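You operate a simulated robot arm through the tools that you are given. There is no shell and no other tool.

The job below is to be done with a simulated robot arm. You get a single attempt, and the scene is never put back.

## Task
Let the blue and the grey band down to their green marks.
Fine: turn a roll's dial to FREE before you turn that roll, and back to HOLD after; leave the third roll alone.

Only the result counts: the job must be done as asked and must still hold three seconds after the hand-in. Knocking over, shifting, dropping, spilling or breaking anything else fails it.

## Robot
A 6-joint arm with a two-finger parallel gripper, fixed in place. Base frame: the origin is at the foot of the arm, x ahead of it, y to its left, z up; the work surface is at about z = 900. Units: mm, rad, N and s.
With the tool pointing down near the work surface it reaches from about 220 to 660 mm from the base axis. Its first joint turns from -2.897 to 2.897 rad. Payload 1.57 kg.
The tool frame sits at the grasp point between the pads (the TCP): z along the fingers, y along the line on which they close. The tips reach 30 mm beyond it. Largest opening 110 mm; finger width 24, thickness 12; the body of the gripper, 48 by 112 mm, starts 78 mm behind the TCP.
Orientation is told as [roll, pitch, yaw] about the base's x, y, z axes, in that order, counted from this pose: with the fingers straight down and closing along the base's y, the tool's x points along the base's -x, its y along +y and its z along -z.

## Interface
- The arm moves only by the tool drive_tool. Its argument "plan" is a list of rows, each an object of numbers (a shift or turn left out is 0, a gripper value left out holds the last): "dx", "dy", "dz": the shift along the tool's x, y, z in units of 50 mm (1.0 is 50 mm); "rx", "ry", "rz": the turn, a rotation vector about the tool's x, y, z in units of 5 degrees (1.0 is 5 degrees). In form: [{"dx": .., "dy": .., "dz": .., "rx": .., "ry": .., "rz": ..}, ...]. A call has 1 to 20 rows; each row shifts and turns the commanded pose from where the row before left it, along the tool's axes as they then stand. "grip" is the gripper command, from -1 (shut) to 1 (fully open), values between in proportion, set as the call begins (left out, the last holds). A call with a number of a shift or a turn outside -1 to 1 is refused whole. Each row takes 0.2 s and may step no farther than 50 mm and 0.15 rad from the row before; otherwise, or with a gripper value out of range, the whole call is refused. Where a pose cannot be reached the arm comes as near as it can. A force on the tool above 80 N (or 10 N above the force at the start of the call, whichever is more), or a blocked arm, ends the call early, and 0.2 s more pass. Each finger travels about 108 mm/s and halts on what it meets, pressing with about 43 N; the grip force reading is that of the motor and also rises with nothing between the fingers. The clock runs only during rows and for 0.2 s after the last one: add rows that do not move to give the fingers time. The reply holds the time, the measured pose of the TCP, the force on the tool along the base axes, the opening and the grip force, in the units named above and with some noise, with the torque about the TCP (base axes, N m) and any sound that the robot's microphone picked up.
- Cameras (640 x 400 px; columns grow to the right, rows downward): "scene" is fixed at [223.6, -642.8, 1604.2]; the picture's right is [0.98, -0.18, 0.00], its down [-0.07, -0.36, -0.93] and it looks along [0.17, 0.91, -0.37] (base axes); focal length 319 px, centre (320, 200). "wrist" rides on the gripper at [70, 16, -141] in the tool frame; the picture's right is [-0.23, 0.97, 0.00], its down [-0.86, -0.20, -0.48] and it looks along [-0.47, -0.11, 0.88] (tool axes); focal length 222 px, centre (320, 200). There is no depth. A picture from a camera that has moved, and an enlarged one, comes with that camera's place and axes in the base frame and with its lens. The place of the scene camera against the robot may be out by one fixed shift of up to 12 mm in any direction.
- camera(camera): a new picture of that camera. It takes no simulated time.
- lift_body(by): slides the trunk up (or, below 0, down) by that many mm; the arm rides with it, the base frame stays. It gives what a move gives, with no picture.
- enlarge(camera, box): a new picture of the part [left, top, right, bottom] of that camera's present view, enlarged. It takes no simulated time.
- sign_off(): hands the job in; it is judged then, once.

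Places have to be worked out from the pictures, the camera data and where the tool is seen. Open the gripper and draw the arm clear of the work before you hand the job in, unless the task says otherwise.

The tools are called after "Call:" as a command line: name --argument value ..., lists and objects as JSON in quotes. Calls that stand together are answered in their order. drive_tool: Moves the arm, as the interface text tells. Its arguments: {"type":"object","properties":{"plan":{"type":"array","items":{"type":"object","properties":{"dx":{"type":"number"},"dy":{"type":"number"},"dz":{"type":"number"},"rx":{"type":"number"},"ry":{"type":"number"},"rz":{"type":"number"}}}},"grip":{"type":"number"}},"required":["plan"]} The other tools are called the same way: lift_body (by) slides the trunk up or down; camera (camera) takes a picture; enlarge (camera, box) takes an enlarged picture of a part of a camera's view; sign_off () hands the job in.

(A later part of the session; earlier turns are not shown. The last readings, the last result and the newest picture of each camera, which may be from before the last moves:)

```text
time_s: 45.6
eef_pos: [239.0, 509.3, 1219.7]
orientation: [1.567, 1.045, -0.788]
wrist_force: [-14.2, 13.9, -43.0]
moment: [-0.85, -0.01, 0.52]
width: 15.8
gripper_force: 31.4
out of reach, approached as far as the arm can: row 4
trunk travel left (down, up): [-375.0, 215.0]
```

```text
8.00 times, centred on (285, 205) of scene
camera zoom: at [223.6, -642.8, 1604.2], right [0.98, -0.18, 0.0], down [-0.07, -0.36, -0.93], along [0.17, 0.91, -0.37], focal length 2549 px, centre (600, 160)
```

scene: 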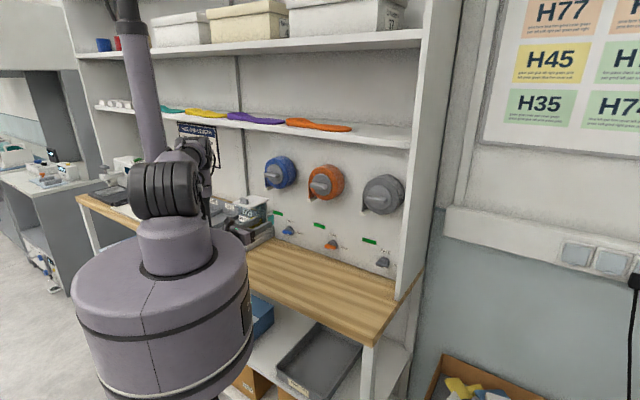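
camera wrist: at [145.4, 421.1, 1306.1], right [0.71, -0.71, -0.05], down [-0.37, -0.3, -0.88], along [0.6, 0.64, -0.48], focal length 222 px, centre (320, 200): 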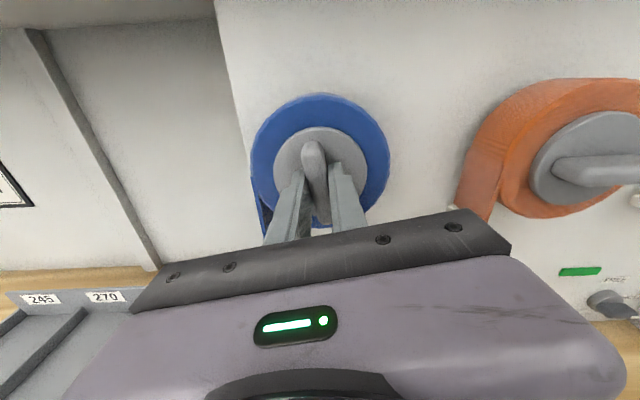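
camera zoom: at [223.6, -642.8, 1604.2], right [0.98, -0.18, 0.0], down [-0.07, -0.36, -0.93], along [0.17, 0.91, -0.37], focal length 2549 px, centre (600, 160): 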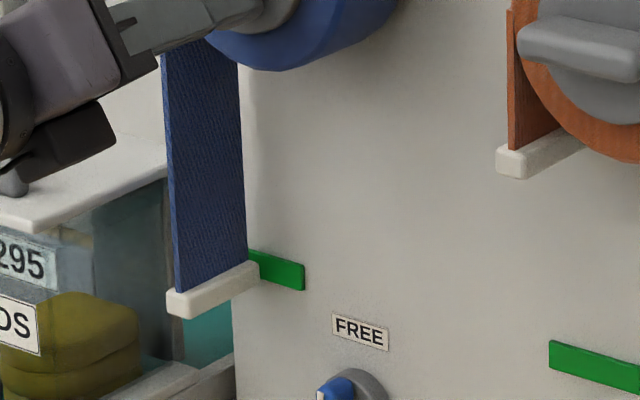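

The wrist hit its roll limit in the last row and pulled the TCP off by about 20 mm (43 N), though the clip looks level with the mark. I relieve it by turning back 3°, which should bring the pose back into reach.

Call:
drive_tool --plan '[{"rz": 0.3}, {"rz": 0.3}, {}]'

Call:
enlarge --camera "scene" --box '[255, 180, 315, 230]'

Call:
camera --camera "wrist"

```text
time_s: 46.4
eef_pos: [238.3, 510.2, 1222.9]
orientation: [1.561, 1.094, -0.79]
wrist_force: [-28.8, 15.4, -57.2]
moment: [-1.43, 0.33, 0.7]
width: 15.8
gripper_force: 31.3
trunk travel left (down, up): [-375.0, 215.0]
```

```text
8.00 times, centred on (285, 205) of scene
camera zoom: at [223.6, -642.8, 1604.2], right [0.98, -0.18, 0.0], down [-0.07, -0.36, -0.93], along [0.17, 0.91, -0.37], focal length 2549 px, centre (600, 160)
```

zoom: 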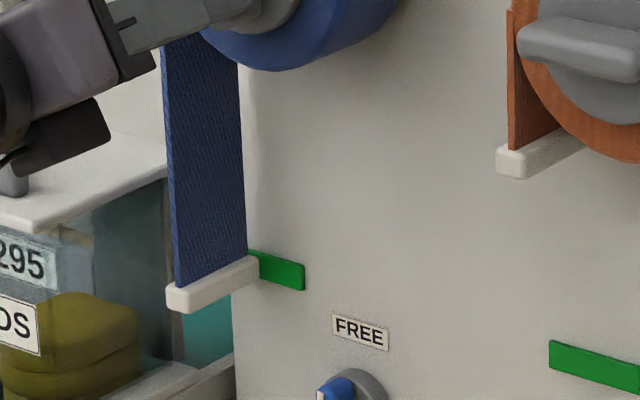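

```text
taken
camera wrist: at [126.4, 422.0, 1290.8], right [0.69, -0.68, 0.25], down [-0.19, -0.49, -0.85], along [0.7, 0.54, -0.47], focal length 222 px, centre (320, 200)
```

wrist: 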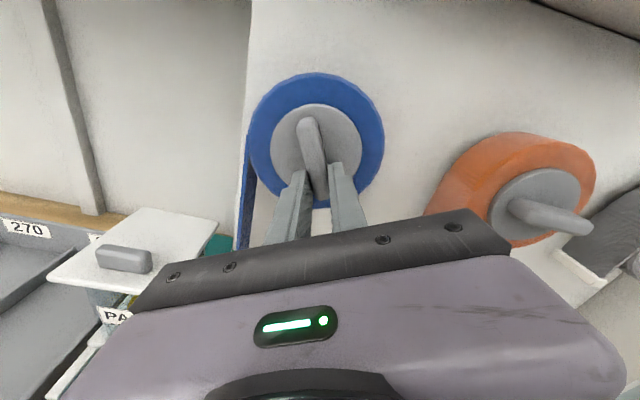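

The commanded pose stayed displaced (down ~12 mm, back ~12 mm), loading the handle. I shift the tool back up towards the roll axis to relieve the force.

Call:
drive_tool --plan '[{"dx": 0.1}, {"dx": 0.1}, {}]'

```text
time_s: 47.2
eef_pos: [235.3, 512.4, 1235.0]
orientation: [1.578, 1.099, -0.779]
wrist_force: [-5.0, 23.3, -8.7]
moment: [0.14, 0.23, 0.46]
width: 25.4
gripper_force: 11.2
trunk travel left (down, up): [-375.0, 215.0]
```

The opening reads 25 mm now, so the jaws have shifted on the handle. I look before doing anything more.

Call:
camera --camera "wrist"

Call:
enlarge --camera "wrist" --box '[240, 100, 432, 220]'

Call:
enlarge --camera "scene" --box '[240, 150, 330, 230]'

```text
taken
camera wrist: at [125.6, 423.3, 1303.0], right [0.69, -0.69, 0.24], down [-0.19, -0.49, -0.85], along [0.7, 0.54, -0.46], focal length 222 px, centre (320, 200)
```

wrist: 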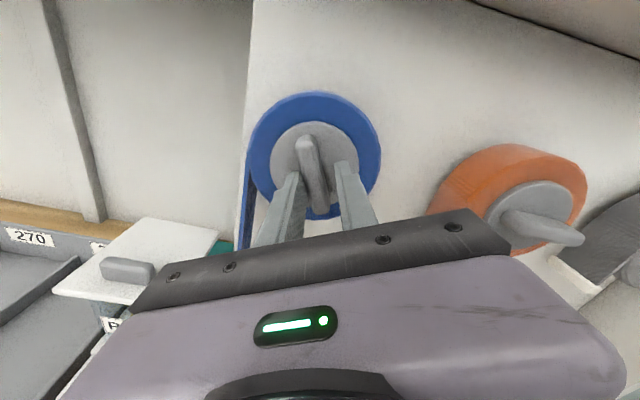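

```text
3.33 times, centred on (336, 160) of wrist
camera zoom: at [125.6, 423.3, 1303.0], right [0.69, -0.69, 0.24], down [-0.19, -0.49, -0.85], along [0.7, 0.54, -0.46], focal length 740 px, centre (267, 333)
```

zoom: 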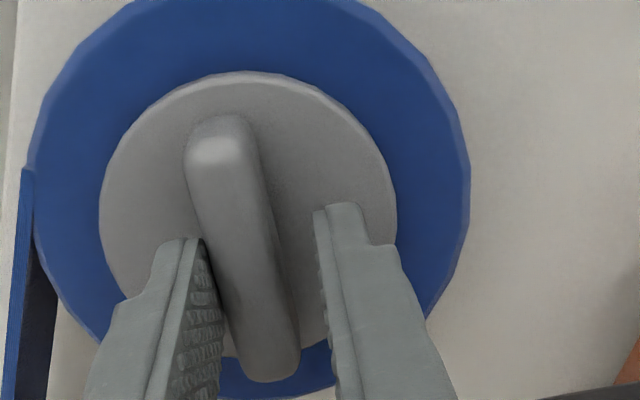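

```text
5.00 times, centred on (285, 190) of scene
camera zoom: at [223.6, -642.8, 1604.2], right [0.98, -0.18, 0.0], down [-0.07, -0.36, -0.93], along [0.17, 0.91, -0.37], focal length 1593 px, centre (495, 250)
```

zoom: 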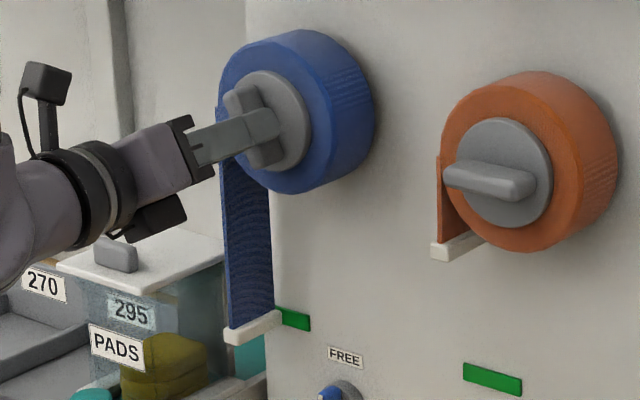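

The jaws are skewed on the handle. I open fully enough and back straight out, then check where the clip stands.

Call:
drive_tool --plan '[{}, {}, {}, {"dz": -0.5}, {"dz": -0.7}]' --grip 0.0

Call:
enlarge --camera "scene" --box '[255, 180, 315, 230]'

Call:
camera --camera "wrist"

```text
time_s: 48.4
eef_pos: [194.0, 464.7, 1235.0]
orientation: [1.575, 1.101, -0.782]
wrist_force: [1.1, -0.9, -1.0]
moment: [-0.02, 0.03, -0.03]
width: 54.9
gripper_force: 0.1
trunk travel left (down, up): [-375.0, 215.0]
```

```text
8.00 times, centred on (285, 205) of scene
camera zoom: at [223.6, -642.8, 1604.2], right [0.98, -0.18, 0.0], down [-0.07, -0.36, -0.93], along [0.17, 0.91, -0.37], focal length 2549 px, centre (600, 160)
```

zoom: 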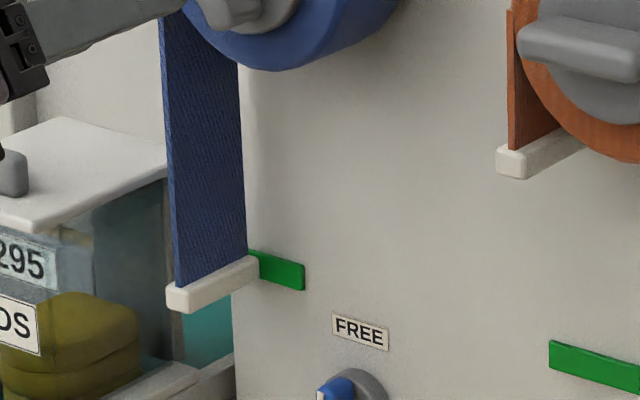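

```text
taken
camera wrist: at [82.5, 376.2, 1302.8], right [0.69, -0.69, 0.24], down [-0.19, -0.49, -0.85], along [0.7, 0.54, -0.46], focal length 222 px, centre (320, 200)
```

wrist: 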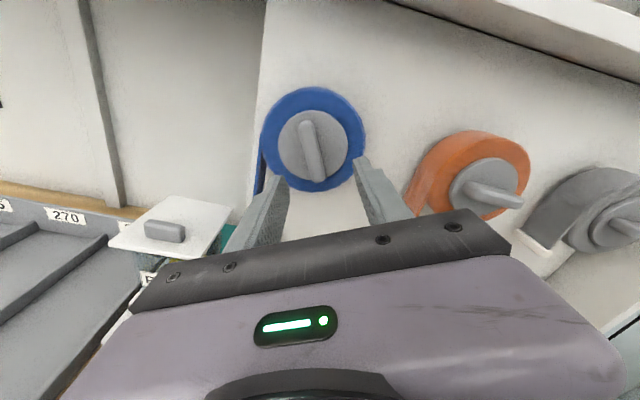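

The roll stays put when released; the clip is at roughly z≈1031 versus the mark ≈1028.5. I roll back to camera-up and go down in front of the dial, where the camera sits nearly level with the mark, to check accurately.

Call:
drive_tool --plan '[{"rz": 0.9}, {"rz": 0.9}, {"rz": 0.9}, {"rz": 0.9}, {"rz": 0.9}, {"rz": 0.9}, {"dx": -0.86, "dy": 0.01}, {"dx": -0.86, "dy": 0.01}, {"dx": -0.86, "dy": 0.01}, {"dx": -0.86, "dy": 0.01}, {"dx": -0.86, "dy": 0.01}, {"dx": -0.86, "dy": 0.01}, {"ry": -1}]'

Call:
camera --camera "wrist"

Call:
enlarge --camera "wrist" --box '[180, 30, 372, 150]'

```text
time_s: 51.2
eef_pos: [195.1, 463.5, 975.3]
orientation: [0.005, 1.485, -2.354]
wrist_force: [-0.6, -0.3, 0.2]
moment: [0.02, -0.02, 0.0]
width: 54.8
gripper_force: 0.1
trunk travel left (down, up): [-375.0, 215.0]
```

```text
taken
camera wrist: at [112.6, 355.2, 1056.2], right [0.67, -0.7, -0.23], down [-0.53, -0.25, -0.81], along [0.51, 0.67, -0.54], focal length 222 px, centre (320, 200)
```

wrist: 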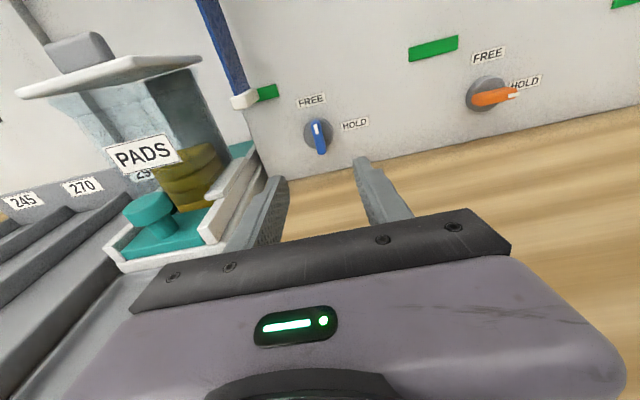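

```text
3.33 times, centred on (276, 90) of wrist
camera zoom: at [112.6, 355.2, 1056.2], right [0.67, -0.7, -0.23], down [-0.53, -0.25, -0.81], along [0.51, 0.67, -0.54], focal length 740 px, centre (467, 567)
```

zoom: 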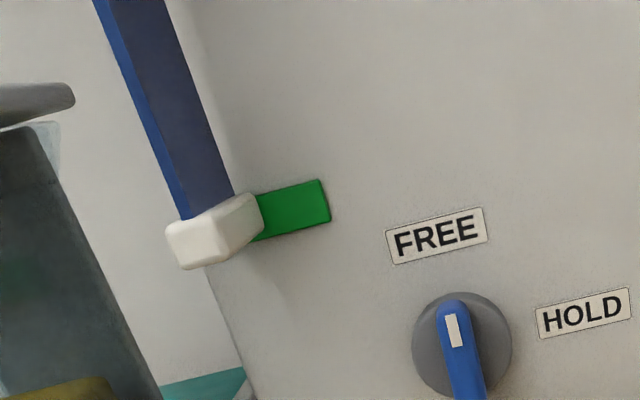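

The view shows the clip straddling the mark: clip ≈1026–1037, mark ≈1022–1036, a good match within about 3 mm. Now the blue dial goes back to HOLD: I approach its upright lever with the jaws left and right of it.

Call:
drive_tool --plan '[{"dx": 0.06, "dy": 0.026}, {"dz": 0.8}, {"dz": 0.8}, {"dz": 0.5}, {"dz": 0.35}, {"dz": 0.2}, {}]' --grip -0.27

Call:
enlarge --camera "wrist" --box '[240, 100, 432, 220]'

```text
time_s: 52.8
eef_pos: [293.1, 555.0, 966.9]
orientation: [0.001, 1.483, -2.356]
wrist_force: [-0.4, 0.6, 0.6]
moment: [0.0, -0.02, 0.02]
width: 40.2
gripper_force: 0.0
trunk travel left (down, up): [-375.0, 215.0]
```

```text
3.33 times, centred on (336, 160) of wrist
camera zoom: at [209.7, 447.2, 1047.6], right [0.67, -0.7, -0.23], down [-0.53, -0.25, -0.81], along [0.51, 0.67, -0.54], focal length 740 px, centre (267, 333)
```

zoom: 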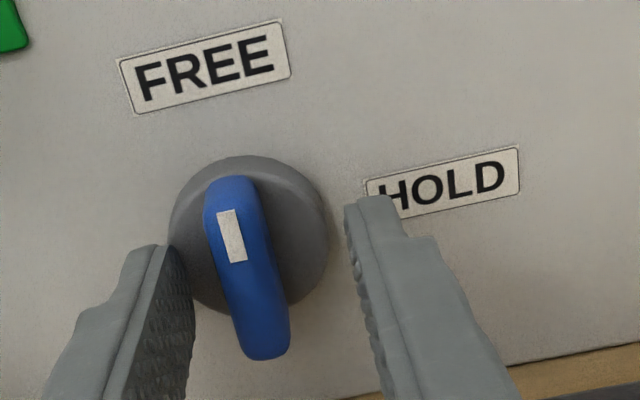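

The lever sits ~4 mm left of jaw centre; I correct this and close on it.

Call:
drive_tool --plan '[{"dy": -0.075}, {}]'

Call:
drive_tool --plan '[{}, {}, {}, {}]' --grip -0.8

Call:
enlarge --camera "wrist" --box '[240, 100, 432, 220]'

```text
time_s: 53.4
eef_pos: [289.8, 558.7, 967.0]
orientation: [-0.004, 1.481, -2.362]
wrist_force: [-0.4, -0.7, 0.4]
moment: [-0.01, 0.05, 0.0]
width: 40.2
gripper_force: 0.1
trunk travel left (down, up): [-375.0, 215.0]
```

```text
time_s: 54.4
eef_pos: [289.4, 559.3, 967.7]
orientation: [-0.001, 1.484, -2.359]
wrist_force: [0.1, -0.1, -0.2]
moment: [0.1, -0.11, 0.06]
width: 12.9
gripper_force: 29.6
trunk travel left (down, up): [-375.0, 215.0]
```

```text
3.33 times, centred on (336, 160) of wrist
camera zoom: at [206.5, 450.3, 1047.5], right [0.67, -0.7, -0.23], down [-0.53, -0.25, -0.81], along [0.51, 0.67, -0.54], focal length 740 px, centre (267, 333)
```

zoom: 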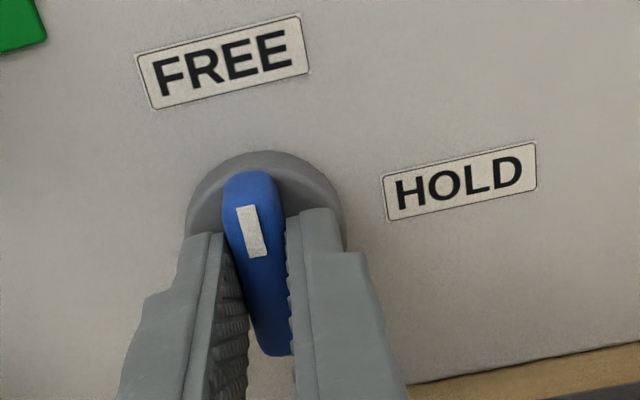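

The lever is gripped squarely with no side load. I turn it 90° clockwise back to HOLD.

Call:
drive_tool --plan '[{"rz": 1}, {"rz": 1}, {"rz": 1}, {"rz": 1}, {"rz": 1}, {"rz": 1}, {"rz": 1}, {"rz": 1}, {"rz": 1}, {"rz": 1}, {"rz": 1}, {"rz": 1}, {"rz": 1}, {"rz": 1}, {"rz": 1}, {"rz": 1}, {"rz": 1}, {"rz": 1}, {}]'

Call:
enlarge --camera "wrist" --box '[240, 100, 432, 220]'

Call:
enlarge --camera "scene" --box '[250, 180, 330, 250]'

```text
time_s: 58.4
eef_pos: [290.1, 557.9, 967.7]
orientation: [-1.483, -0.003, 2.352]
wrist_force: [-2.0, -3.0, -9.1]
moment: [0.15, -0.29, 0.59]
width: 14.4
gripper_force: 30.1
trunk travel left (down, up): [-375.0, 215.0]
```

```text
3.33 times, centred on (336, 160) of wrist
camera zoom: at [238.8, 407.1, 961.9], right [-0.22, 0.1, -0.97], down [-0.93, 0.28, 0.24], along [0.3, 0.95, 0.03], focal length 740 px, centre (267, 333)
```

zoom: 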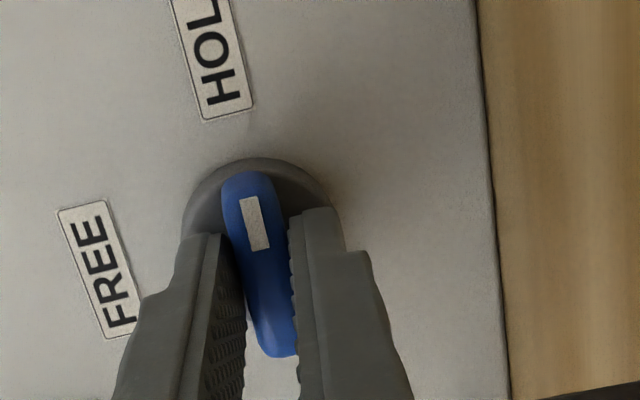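

```text
5.71 times, centred on (290, 215) of scene
camera zoom: at [223.6, -642.8, 1604.2], right [0.98, -0.18, 0.0], down [-0.07, -0.36, -0.93], along [0.17, 0.91, -0.37], focal length 1820 px, centre (491, 114)
```

zoom: 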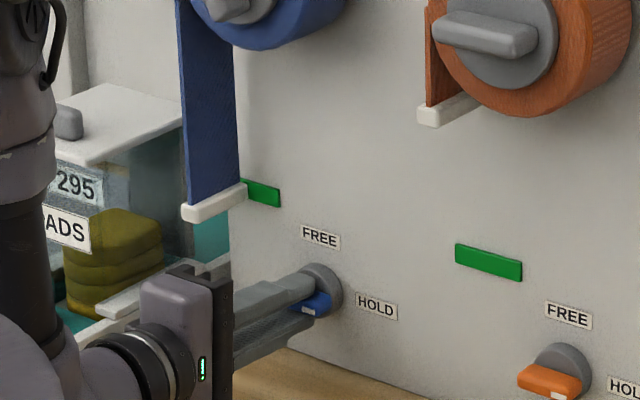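

The lever's tick points right at HOLD again. I release it gently and withdraw.

Call:
drive_tool --plan '[{}, {}, {}, {"dz": -0.5}, {"dz": -0.8}, {"dz": -0.8}]' --grip -0.27

Call:
camera --camera "wrist"

Call:
enlarge --camera "wrist" --box '[220, 60, 412, 180]'

Call:
enlarge --camera "scene" --box '[250, 180, 330, 250]'

```text
time_s: 59.8
eef_pos: [215.2, 482.1, 977.2]
orientation: [-1.483, 0.0, 2.355]
wrist_force: [-0.3, -0.4, 0.0]
moment: [-0.01, 0.0, 0.03]
width: 40.0
gripper_force: 0.2
trunk travel left (down, up): [-375.0, 215.0]
```

```text
taken
camera wrist: at [164.6, 330.9, 971.9], right [-0.22, 0.1, -0.97], down [-0.93, 0.28, 0.24], along [0.3, 0.95, 0.03], focal length 222 px, centre (320, 200)
```

wrist: 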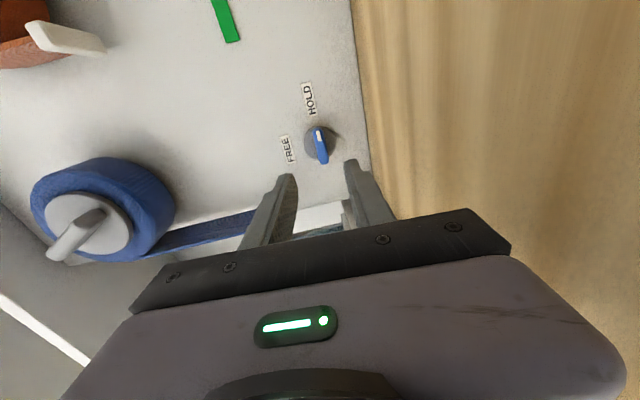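

```text
3.33 times, centred on (316, 120) of wrist
camera zoom: at [164.6, 330.9, 971.9], right [-0.22, 0.1, -0.97], down [-0.93, 0.28, 0.24], along [0.3, 0.95, 0.03], focal length 740 px, centre (333, 467)
```

zoom: 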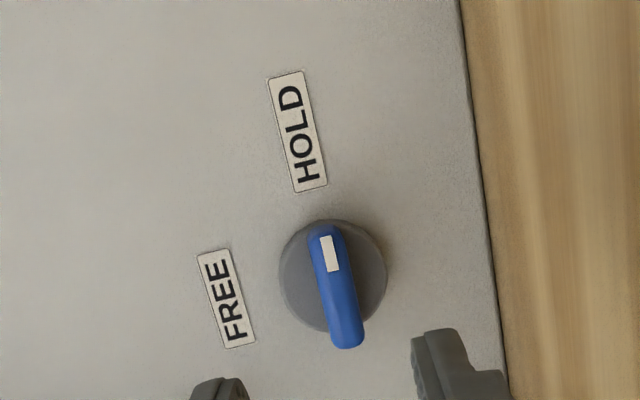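

```text
5.71 times, centred on (290, 215) of scene
camera zoom: at [223.6, -642.8, 1604.2], right [0.98, -0.18, 0.0], down [-0.07, -0.36, -0.93], along [0.17, 0.91, -0.37], focal length 1820 px, centre (491, 114)
```

zoom: 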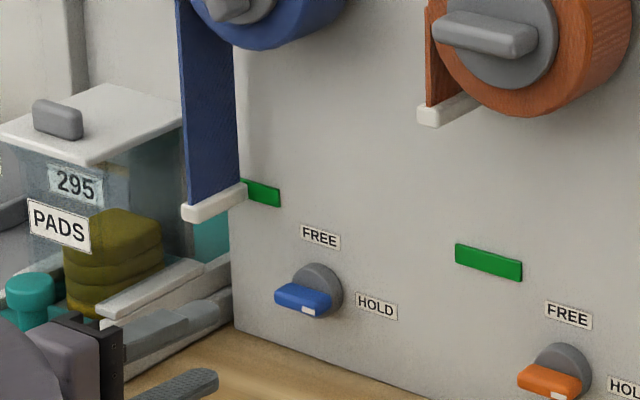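

Blue is done: dial at HOLD, clip at its mark, orange untouched. Next I travel along the wall, low and clear of the rolls, to a spot in front of the grey dial (expected near w≈245).

Call:
drive_tool --plan '[{"dz": 0.74, "dy": -0.32}, {"dx": 0.96}, {"dx": 0.96}, {"dx": 0.96}, {"dx": 0.96}, {"dx": 0.96}, {"dx": 0.96}, {"dx": 0.96}, {"dx": 0.96}, {"dx": 0.8}]'

Call:
camera --camera "wrist"

Call:
enlarge --camera "wrist" --box '[220, 60, 412, 180]'

Call:
camera --camera "scene"

```text
time_s: 62.0
eef_pos: [544.3, 209.6, 988.9]
orientation: [-1.483, 0.0, 2.357]
wrist_force: [0.3, 1.1, 0.7]
moment: [-0.02, 0.03, 0.01]
width: 40.0
gripper_force: 0.0
trunk travel left (down, up): [-375.0, 215.0]
```

```text
taken
camera wrist: at [493.1, 59.2, 984.8], right [-0.22, 0.1, -0.97], down [-0.93, 0.28, 0.24], along [0.3, 0.95, 0.03], focal length 222 px, centre (320, 200)
```

wrist: 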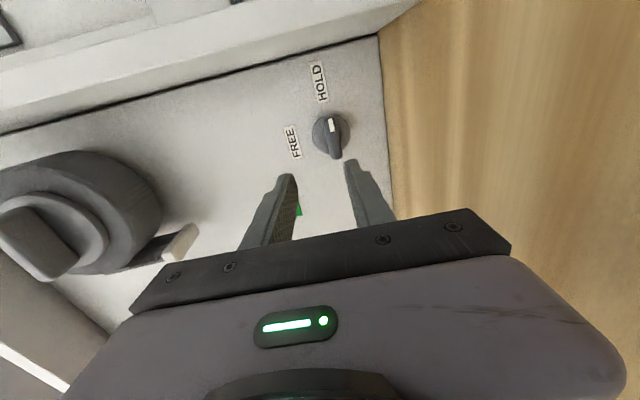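

```text
3.33 times, centred on (316, 120) of wrist
camera zoom: at [493.1, 59.2, 984.8], right [-0.22, 0.1, -0.97], down [-0.93, 0.28, 0.24], along [0.3, 0.95, 0.03], focal length 740 px, centre (333, 467)
```

zoom: 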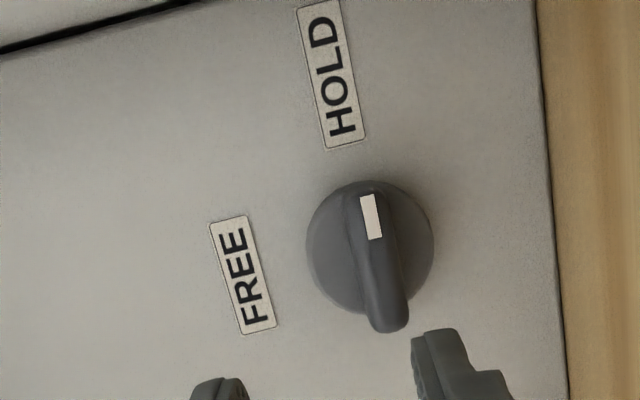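

```text
taken
```

scene: 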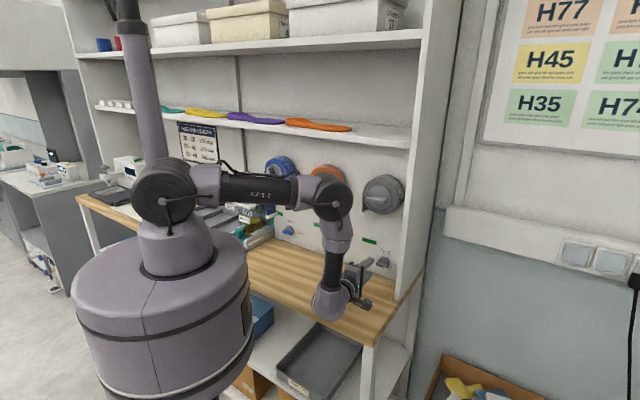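

Grey lever computed at (w ≈249, z ≈964), pointing at HOLD. I centre on it and advance most of the way, then check.

Call:
drive_tool --plan '[{"dx": 0.252, "dy": 0.33}, {"dz": 0.5}, {"dz": 0.45}, {}]'

Call:
enlarge --camera "wrist" --box '[240, 100, 432, 220]'

```text
time_s: 63.0
eef_pos: [582.9, 235.1, 966.9]
orientation: [-1.485, 0.001, 2.355]
wrist_force: [-1.0, 0.0, 0.6]
moment: [-0.01, 0.03, 0.0]
width: 40.3
gripper_force: 0.0
trunk travel left (down, up): [-375.0, 215.0]
```

```text
3.33 times, centred on (336, 160) of wrist
camera zoom: at [533.3, 83.4, 963.3], right [-0.22, 0.1, -0.97], down [-0.93, 0.28, 0.24], along [0.3, 0.95, 0.03], focal length 740 px, centre (267, 333)
```

zoom: 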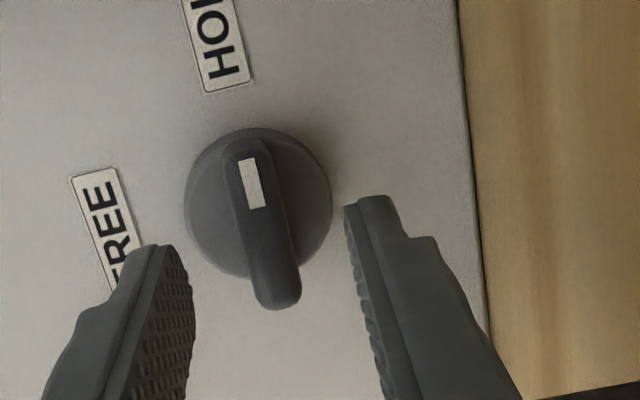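

Nearly aligned; I nudge 2.5 mm right and 1.5 mm up and advance the last 20 mm.

Call:
drive_tool --plan '[{"dx": 0.05, "dy": -0.03}, {"dz": 0.25}, {"dz": 0.16}, {}]'

Call:
enlarge --camera "wrist" --box '[240, 100, 432, 220]'

Call:
enlarge --camera "scene" --box '[330, 210, 420, 290]'

```text
time_s: 64.0
eef_pos: [599.7, 247.0, 968.8]
orientation: [-1.484, -0.001, 2.356]
wrist_force: [0.2, 0.0, -1.0]
moment: [0.04, 0.01, -0.01]
width: 40.1
gripper_force: 0.1
trunk travel left (down, up): [-375.0, 215.0]
```

```text
3.33 times, centred on (336, 160) of wrist
camera zoom: at [548.8, 96.2, 963.4], right [-0.22, 0.1, -0.97], down [-0.93, 0.28, 0.24], along [0.3, 0.95, 0.03], focal length 740 px, centre (267, 333)
```

zoom: 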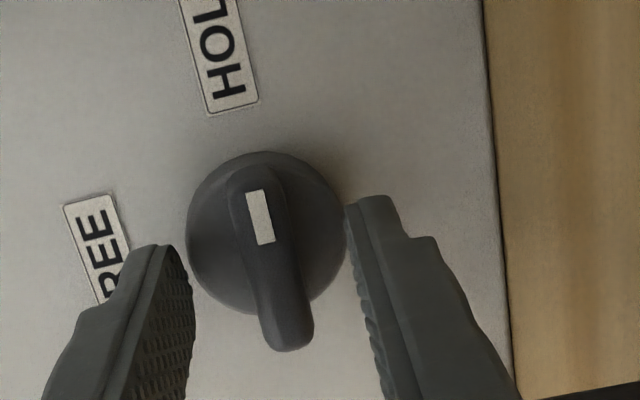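

```text
5.00 times, centred on (375, 250) of scene
camera zoom: at [223.6, -642.8, 1604.2], right [0.98, -0.18, 0.0], down [-0.07, -0.36, -0.93], along [0.17, 0.91, -0.37], focal length 1593 px, centre (45, -50)
```

zoom: 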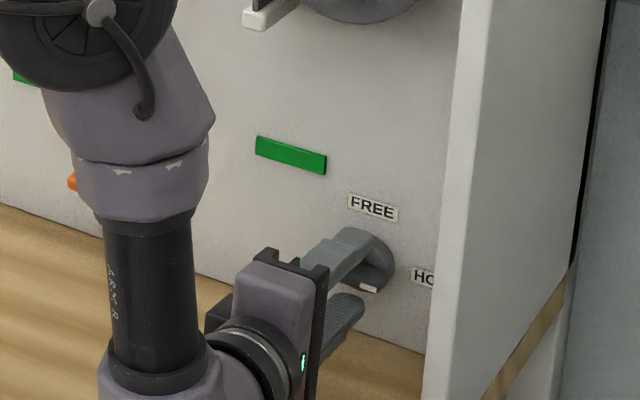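

Compared with the well-aligned blue grasp, I'm about 1.5 mm left; I correct that and close on the lever.

Call:
drive_tool --plan '[{"dx": 0.035, "dy": 0.02}, {}]'

Call:
drive_tool --plan '[{}, {}, {}, {}]' --grip -0.8

Call:
enlarge --camera "wrist" --box '[240, 100, 432, 220]'

```text
time_s: 64.6
eef_pos: [601.2, 245.5, 967.2]
orientation: [-1.483, -0.001, 2.353]
wrist_force: [-0.3, 0.1, -0.7]
moment: [-0.02, -0.01, 0.02]
width: 40.3
gripper_force: 0.0
trunk travel left (down, up): [-375.0, 215.0]
```

```text
time_s: 65.6
eef_pos: [600.4, 245.1, 966.0]
orientation: [-1.483, 0.001, 2.355]
wrist_force: [0.2, -0.4, -2.3]
moment: [0.28, -0.34, -0.17]
width: 14.1
gripper_force: 30.6
trunk travel left (down, up): [-375.0, 215.0]
```

```text
3.33 times, centred on (336, 160) of wrist
camera zoom: at [550.1, 94.6, 961.8], right [-0.22, 0.1, -0.97], down [-0.93, 0.28, 0.24], along [0.3, 0.95, 0.03], focal length 740 px, centre (267, 333)
```

zoom: 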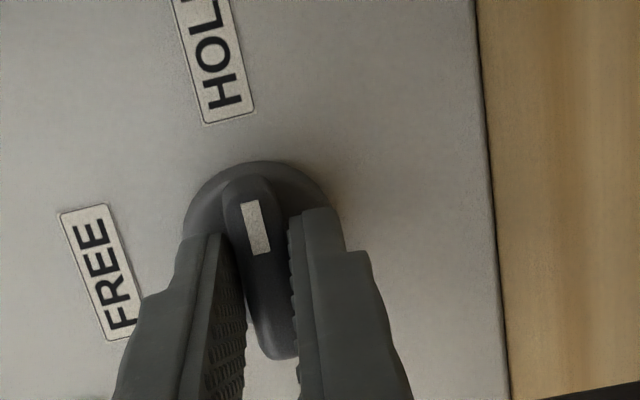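

Gripped as with the blue one. I turn counter-clockwise 45° first.

Call:
drive_tool --plan '[{"rz": -1}, {"rz": -1}, {"rz": -1}, {"rz": -1}, {"rz": -1}, {"rz": -1}, {"rz": -1}, {"rz": -1}, {"rz": -1}]'

Call:
enlarge --camera "wrist" --box '[240, 100, 432, 220]'

```text
time_s: 67.6
eef_pos: [600.3, 245.9, 966.8]
orientation: [-1.449, 0.783, 2.439]
wrist_force: [-3.5, -6.3, 1.0]
moment: [0.68, -0.64, -0.31]
width: 13.9
gripper_force: 30.2
trunk travel left (down, up): [-375.0, 215.0]
```

```text
3.33 times, centred on (336, 160) of wrist
camera zoom: at [546.7, 104.3, 1016.3], right [0.32, -0.43, -0.85], down [-0.89, 0.16, -0.42], along [0.32, 0.89, -0.33], focal length 740 px, centre (267, 333)
```

zoom: 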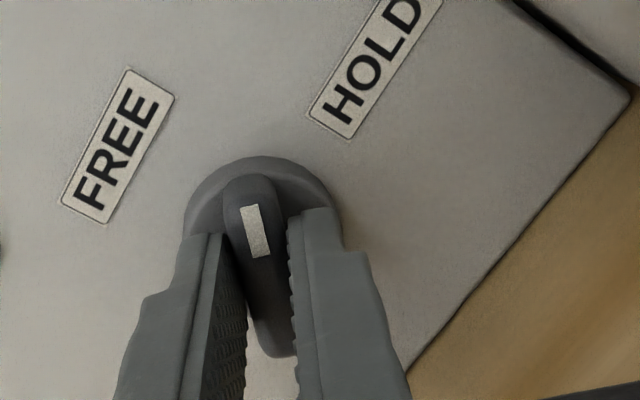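

Smooth with small forces. I complete the remaining 45°.

Call:
drive_tool --plan '[{"rz": -1}, {"rz": -1}, {"rz": -1}, {"rz": -1}, {"rz": -1}, {"rz": -1}, {"rz": -1}, {"rz": -1}, {"rz": -1}, {}]'

Call:
enlarge --camera "wrist" --box '[240, 100, 432, 220]'

Call:
enlarge --camera "scene" --box '[330, 210, 420, 290]'

```text
time_s: 69.8
eef_pos: [599.7, 245.0, 969.1]
orientation: [0.008, 1.484, -2.347]
wrist_force: [0.0, -2.0, 2.0]
moment: [-0.41, 0.53, 0.05]
width: 13.0
gripper_force: 29.8
trunk travel left (down, up): [-375.0, 215.0]
```

```text
3.33 times, centred on (336, 160) of wrist
camera zoom: at [516.8, 138.4, 1048.5], right [0.67, -0.7, -0.23], down [-0.53, -0.25, -0.81], along [0.51, 0.67, -0.54], focal length 740 px, centre (267, 333)
```

zoom: 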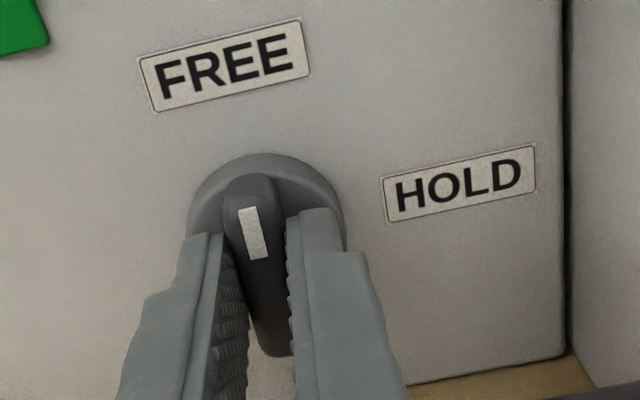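

```text
5.00 times, centred on (375, 250) of scene
camera zoom: at [223.6, -642.8, 1604.2], right [0.98, -0.18, 0.0], down [-0.07, -0.36, -0.93], along [0.17, 0.91, -0.37], focal length 1593 px, centre (45, -50)
```

zoom: 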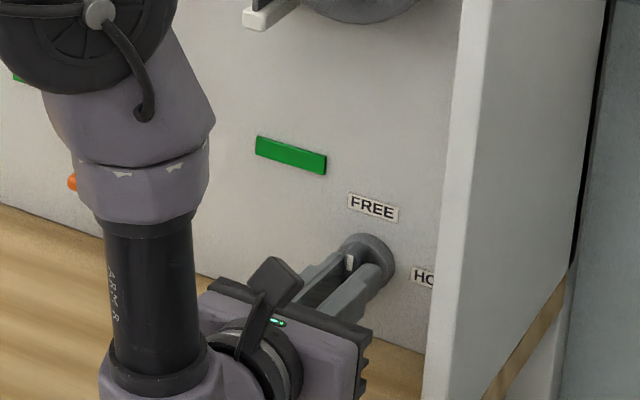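

Grey dial is at FREE. I release, back off 110 mm and look at the grey mark and band from here.

Call:
drive_tool --plan '[{}, {}, {}, {"dz": -0.5}, {"dz": -0.8}, {"dz": -0.8}]' --grip -0.27

Call:
camera --camera "wrist"

Call:
enlarge --camera "wrist" --box '[180, 30, 372, 150]'

Call:
enlarge --camera "scene" --box '[330, 160, 420, 280]'

```text
time_s: 71.2
eef_pos: [524.2, 172.9, 977.7]
orientation: [0.001, 1.485, -2.355]
wrist_force: [0.7, 0.3, 0.1]
moment: [0.01, 0.0, 0.01]
width: 40.0
gripper_force: 0.1
trunk travel left (down, up): [-375.0, 215.0]
```

```text
taken
camera wrist: at [441.5, 64.6, 1057.9], right [0.67, -0.7, -0.23], down [-0.53, -0.25, -0.81], along [0.51, 0.67, -0.54], focal length 222 px, centre (320, 200)
```

wrist: 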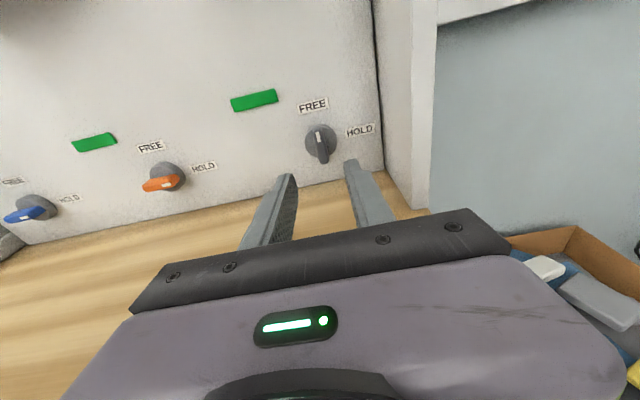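

```text
3.33 times, centred on (276, 90) of wrist
camera zoom: at [441.5, 64.6, 1057.9], right [0.67, -0.7, -0.23], down [-0.53, -0.25, -0.81], along [0.51, 0.67, -0.54], focal length 740 px, centre (467, 567)
```

zoom: 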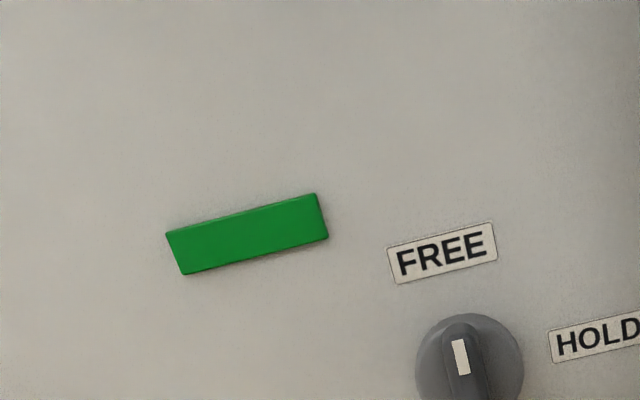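

```text
3.33 times, centred on (375, 220) of scene
camera zoom: at [223.6, -642.8, 1604.2], right [0.98, -0.18, 0.0], down [-0.07, -0.36, -0.93], along [0.17, 0.91, -0.37], focal length 1062 px, centre (137, 133)
```

zoom: 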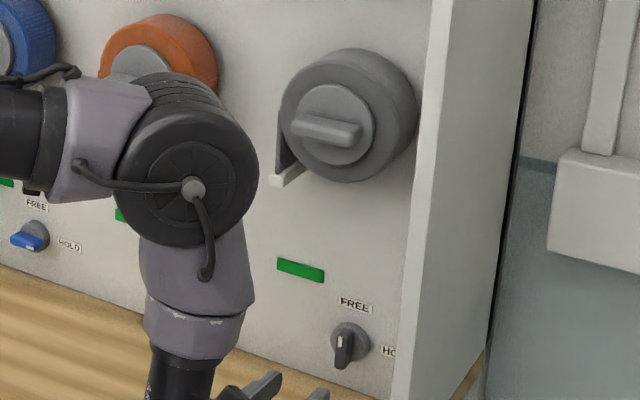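

The grey mark is at z≈1029 as well. I level the tool and rise to the grey roll, keeping back from it.

Call:
drive_tool --plan '[{"dz": -0.3, "ry": 1}, {"dx": 0.86}, {"dx": 0.86}, {"dx": 0.86}, {"dx": 0.86}, {"dx": 0.86}, {"dx": 0.86}]'

Call:
camera --camera "wrist"

Call:
enlarge --camera "wrist" --box '[220, 70, 412, 190]'

```text
time_s: 72.8
eef_pos: [514.7, 162.4, 1237.7]
orientation: [-2.498, 1.571, 1.428]
wrist_force: [-0.4, 0.2, -0.1]
moment: [-0.03, -0.01, 0.02]
width: 40.0
gripper_force: 0.0
trunk travel left (down, up): [-375.0, 215.0]
```

```text
taken
camera wrist: at [428.0, 49.0, 1305.8], right [0.69, -0.69, -0.23], down [-0.48, -0.2, -0.86], along [0.54, 0.7, -0.47], focal length 222 px, centre (320, 200)
```

wrist: 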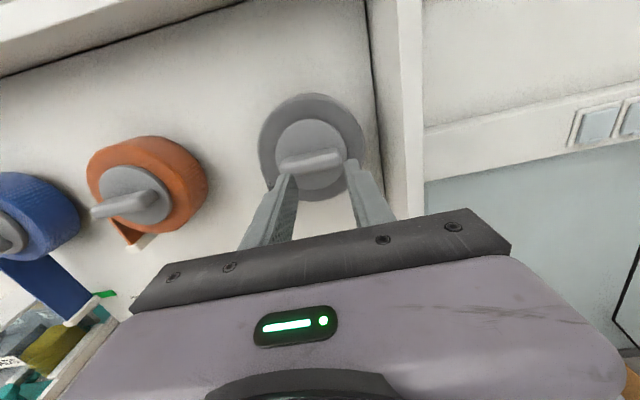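

```text
3.33 times, centred on (316, 130) of wrist
camera zoom: at [428.0, 49.0, 1305.8], right [0.69, -0.69, -0.23], down [-0.48, -0.2, -0.86], along [0.54, 0.7, -0.47], focal length 740 px, centre (333, 433)
```

zoom: 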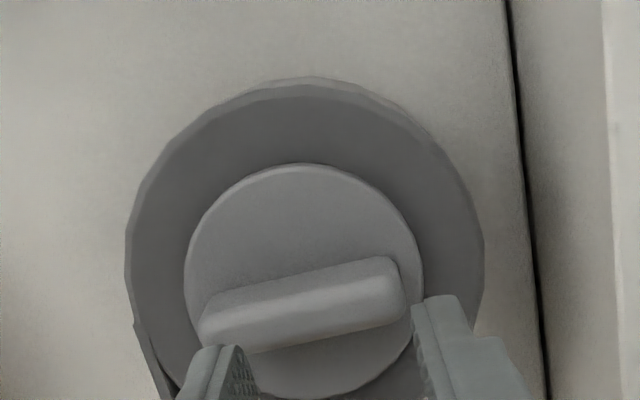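

The grey handle is centred at about (w 242, z 1235) with the same size as the blue one. I roll 90° clockwise, shift over and open to 50 mm, then verify from the side view.

Call:
drive_tool --plan '[{"rz": 1}, {"rz": 1}, {"rz": 1}, {"rz": 1}, {"rz": 1}, {"rz": 1}, {"rz": 1}, {"rz": 1}, {"rz": 1}, {"rz": 1}, {"rz": 1}, {"rz": 1}, {"rz": 1}, {"rz": 1}, {"rz": 1}, {"rz": 1}, {"rz": 1}, {"rz": 1}, {"dx": -0.14, "dy": 0.03}]' --grip -0.1

Call:
camera --camera "wrist"

Call:
enlarge --camera "wrist" --box '[240, 80, 432, 200]'

```text
time_s: 76.8
eef_pos: [511.3, 165.1, 1234.1]
orientation: [-1.572, -0.001, 2.356]
wrist_force: [0.3, 0.0, -0.2]
moment: [-0.04, 0.0, 0.0]
width: 49.5
gripper_force: 0.1
trunk travel left (down, up): [-375.0, 215.0]
```

```text
taken
camera wrist: at [461.0, 16.4, 1216.2], right [-0.16, 0.16, -0.97], down [-0.94, 0.27, 0.2], along [0.29, 0.95, 0.11], focal length 222 px, centre (320, 200)
```

wrist: 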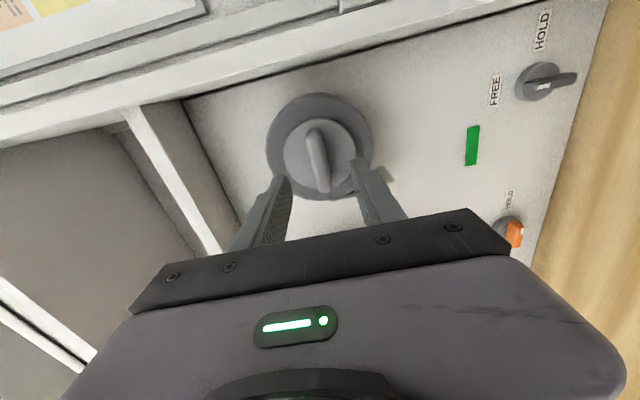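

```text
3.33 times, centred on (336, 140) of wrist
camera zoom: at [461.0, 16.4, 1216.2], right [-0.16, 0.16, -0.97], down [-0.94, 0.27, 0.2], along [0.29, 0.95, 0.11], focal length 740 px, centre (267, 400)
```

zoom: 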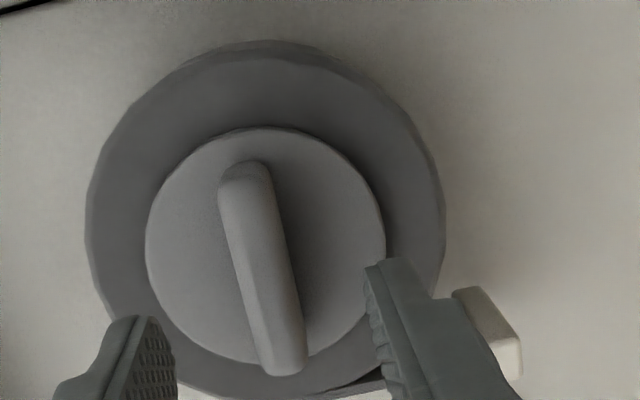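

Both views agree on (w 242.5, z 1235, front depth 556). I centre and advance to the same insertion depth as with the blue roll.

Call:
drive_tool --plan '[{"dx": -0.045, "dy": -0.02}, {"dz": 0.5}, {"dz": 0.5}, {"dz": 0.25}, {}]'

Call:
drive_tool --plan '[{}, {}, {}]' --grip -0.55

Call:
enlarge --camera "wrist" --box '[240, 100, 432, 220]'

```text
time_s: 78.0
eef_pos: [554.6, 212.2, 1234.5]
orientation: [-1.57, -0.001, 2.352]
wrist_force: [0.3, 0.1, -0.2]
moment: [0.01, 0.0, 0.01]
width: 49.3
gripper_force: 0.0
trunk travel left (down, up): [-375.0, 215.0]
```

```text
time_s: 78.8
eef_pos: [553.5, 212.4, 1235.0]
orientation: [-1.57, 0.0, 2.355]
wrist_force: [0.6, -0.3, 0.5]
moment: [0.01, 0.03, -0.02]
width: 24.8
gripper_force: 0.0
trunk travel left (down, up): [-375.0, 215.0]
```

```text
3.33 times, centred on (336, 160) of wrist
camera zoom: at [504.2, 61.6, 1217.2], right [-0.16, 0.16, -0.97], down [-0.94, 0.27, 0.2], along [0.29, 0.95, 0.11], focal length 740 px, centre (267, 333)
```

zoom: 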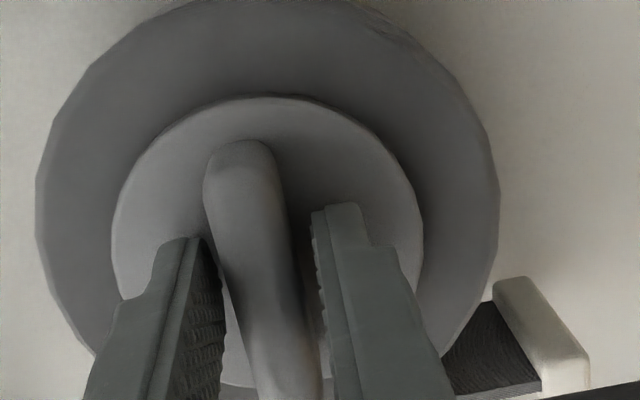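

Geometry matches the blue case closely. I grip firmly and then turn counter-clockwise 95°, short of the wrist's limit.

Call:
drive_tool --plan '[{}, {}, {}]' --grip -0.9

Call:
drive_tool --plan '[{"rz": -1}, {"rz": -1}, {"rz": -1}, {"rz": -1}, {"rz": -1}, {"rz": -1}, {"rz": -1}, {"rz": -1}, {"rz": -1}, {"rz": -1}, {"rz": -1}, {"rz": -1}, {"rz": -1}, {"rz": -1}, {"rz": -1}, {"rz": -1}, {"rz": -1}, {"rz": -1}, {"rz": -1}]'

Call:
enlarge --camera "scene" --box '[330, 160, 420, 280]'

Call:
enlarge --camera "wrist" --box '[240, 100, 432, 220]'

```text
time_s: 79.6
eef_pos: [553.4, 210.9, 1235.4]
orientation: [-1.572, 0.0, 2.357]
wrist_force: [2.3, 0.4, 5.2]
moment: [-0.08, 0.12, 0.2]
width: 15.7
gripper_force: 31.1
trunk travel left (down, up): [-375.0, 215.0]
```

```text
time_s: 83.6
eef_pos: [553.3, 212.9, 1236.2]
orientation: [1.586, 1.478, -0.771]
wrist_force: [8.9, 13.5, 34.4]
moment: [0.37, -0.3, 0.06]
width: 15.7
gripper_force: 31.5
trunk travel left (down, up): [-375.0, 215.0]
```

```text
3.33 times, centred on (375, 220) of scene
camera zoom: at [223.6, -642.8, 1604.2], right [0.98, -0.18, 0.0], down [-0.07, -0.36, -0.93], along [0.17, 0.91, -0.37], focal length 1062 px, centre (137, 133)
```

zoom: 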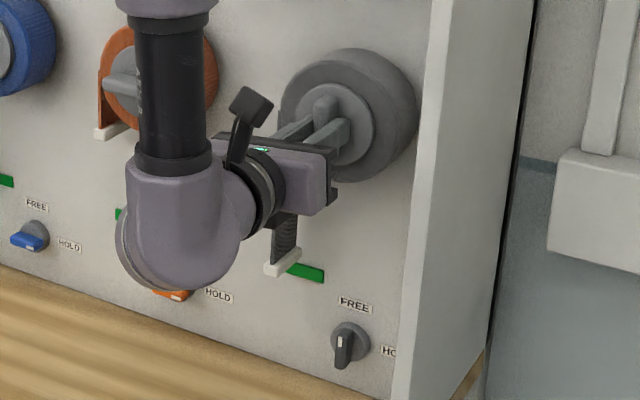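

```text
3.33 times, centred on (336, 160) of wrist
camera zoom: at [460.2, 104.9, 1305.4], right [0.7, -0.7, -0.14], down [-0.42, -0.25, -0.87], along [0.57, 0.67, -0.47], focal length 740 px, centre (267, 333)
```

zoom: 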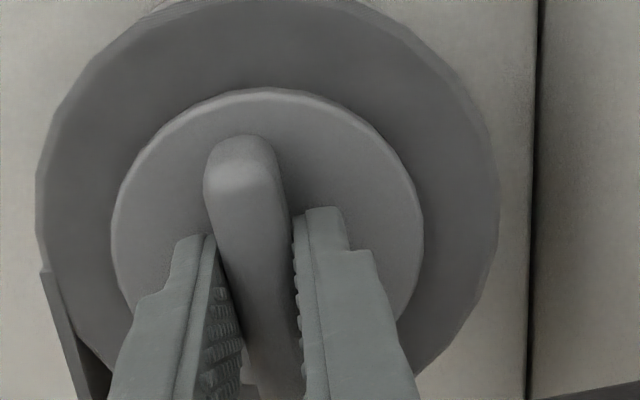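

The roll has turned 95° with the band feeding down. The wrist limit is near, so I release, back out, and re-grip with the hand turned by 180° for the remainder.

Call:
drive_tool --plan '[{"dx": 0.03}, {}]'

Call:
drive_tool --plan '[{}, {}, {}, {"dz": -0.5}, {"dz": -0.5}]' --grip -0.1

Call:
enlarge --camera "scene" --box '[340, 190, 400, 250]'

Call:
enlarge --camera "wrist" --box '[220, 80, 412, 200]'

```text
time_s: 84.2
eef_pos: [552.2, 212.4, 1234.5]
orientation: [1.548, 1.484, -0.809]
wrist_force: [4.5, 11.8, 13.7]
moment: [0.76, -0.82, 0.25]
width: 15.9
gripper_force: 31.3
trunk travel left (down, up): [-375.0, 215.0]
```

```text
time_s: 85.4
eef_pos: [516.7, 175.3, 1236.9]
orientation: [1.577, 1.483, -0.78]
wrist_force: [0.3, -0.8, -0.6]
moment: [-0.01, 0.0, 0.0]
width: 49.4
gripper_force: 0.1
trunk travel left (down, up): [-375.0, 215.0]
```

```text
6.67 times, centred on (370, 220) of scene
camera zoom: at [223.6, -642.8, 1604.2], right [0.98, -0.18, 0.0], down [-0.07, -0.36, -0.93], along [0.17, 0.91, -0.37], focal length 2124 px, centre (-13, 67)
```

zoom: 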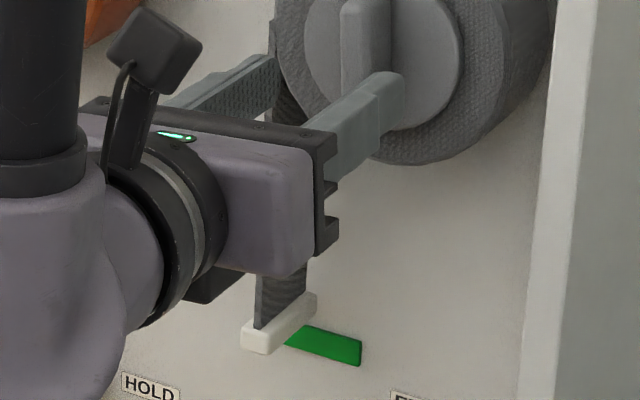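

```text
3.33 times, centred on (316, 140) of wrist
camera zoom: at [425.3, 67.5, 1307.0], right [0.7, -0.7, -0.14], down [-0.43, -0.25, -0.87], along [0.57, 0.67, -0.47], focal length 740 px, centre (333, 400)
```

zoom: 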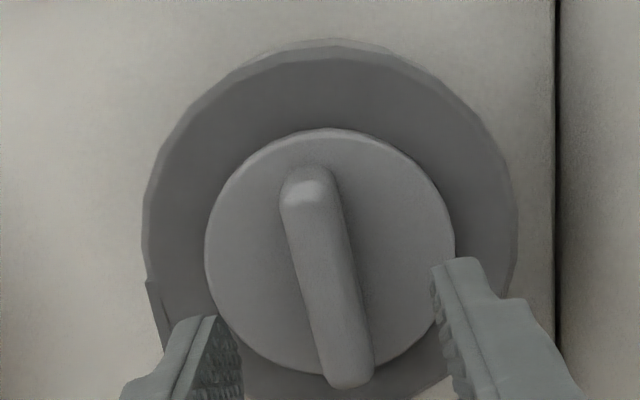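

The released roll stays put; clip now ≈1058, about 27 mm above target. I rotate the hand by 180° for the second grip.

Call:
drive_tool --plan '[{"rz": 1}, {"rz": 1}, {"rz": 1}, {"rz": 1}, {"rz": 1}, {"rz": 1}, {"rz": 1}, {"rz": 1}, {"rz": 1}, {"rz": 1}, {"rz": 1}, {"rz": 1}, {"rz": 1}, {"rz": 1}, {"rz": 1}, {"rz": 1}, {"rz": 1}, {"rz": 1}]'

Call:
drive_tool --plan '[{"rz": 1}, {"rz": 1}, {"rz": 1}, {"rz": 1}, {"rz": 1}, {"rz": 1}, {"rz": 1}, {"rz": 1}, {"rz": 1}, {"rz": 1}, {"rz": 1}, {"rz": 1}, {"rz": 1}, {"rz": 1}, {"rz": 1}, {"rz": 1}, {"rz": 1}, {"rz": 1}]'

Call:
camera --camera "wrist"

Call:
enlarge --camera "wrist" --box '[240, 80, 432, 200]'

```text
time_s: 89.2
eef_pos: [518.1, 177.0, 1237.4]
orientation: [-1.571, 0.086, 2.355]
wrist_force: [-0.3, -0.2, -0.4]
moment: [-0.01, 0.0, 0.02]
width: 49.5
gripper_force: 0.1
trunk travel left (down, up): [-375.0, 215.0]
```

```text
time_s: 93.0
eef_pos: [517.8, 177.4, 1237.1]
orientation: [-1.574, -1.485, 2.359]
wrist_force: [0.2, 0.4, 0.1]
moment: [0.01, -0.02, 0.03]
width: 49.4
gripper_force: 0.0
trunk travel left (down, up): [-375.0, 215.0]
```

```text
taken
camera wrist: at [412.2, 83.6, 1164.8], right [-0.7, 0.7, 0.14], down [-0.25, -0.43, 0.87], along [0.67, 0.57, 0.47], focal length 222 px, centre (320, 200)
```

wrist: 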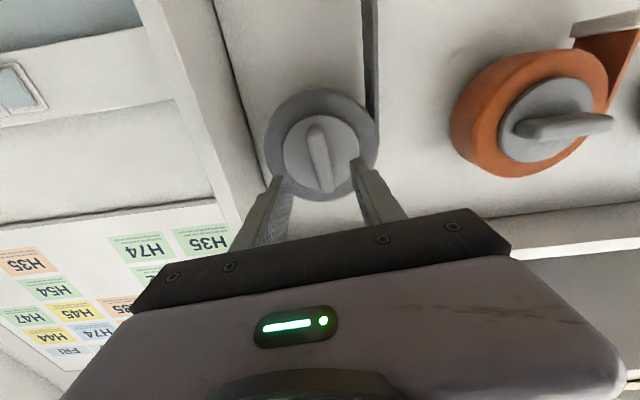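

```text
3.33 times, centred on (336, 140) of wrist
camera zoom: at [412.2, 83.6, 1164.8], right [-0.7, 0.7, 0.14], down [-0.25, -0.43, 0.87], along [0.67, 0.57, 0.47], focal length 740 px, centre (267, 400)
```

zoom: 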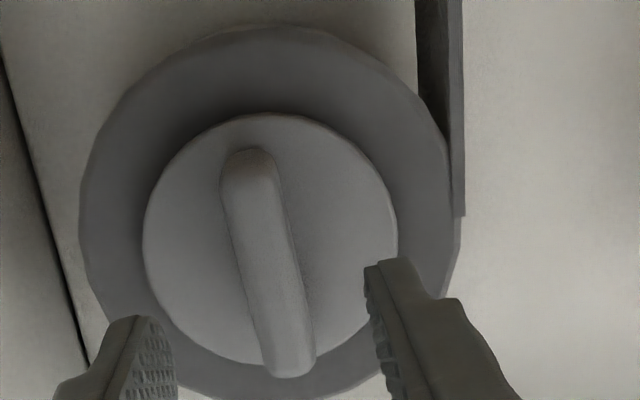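

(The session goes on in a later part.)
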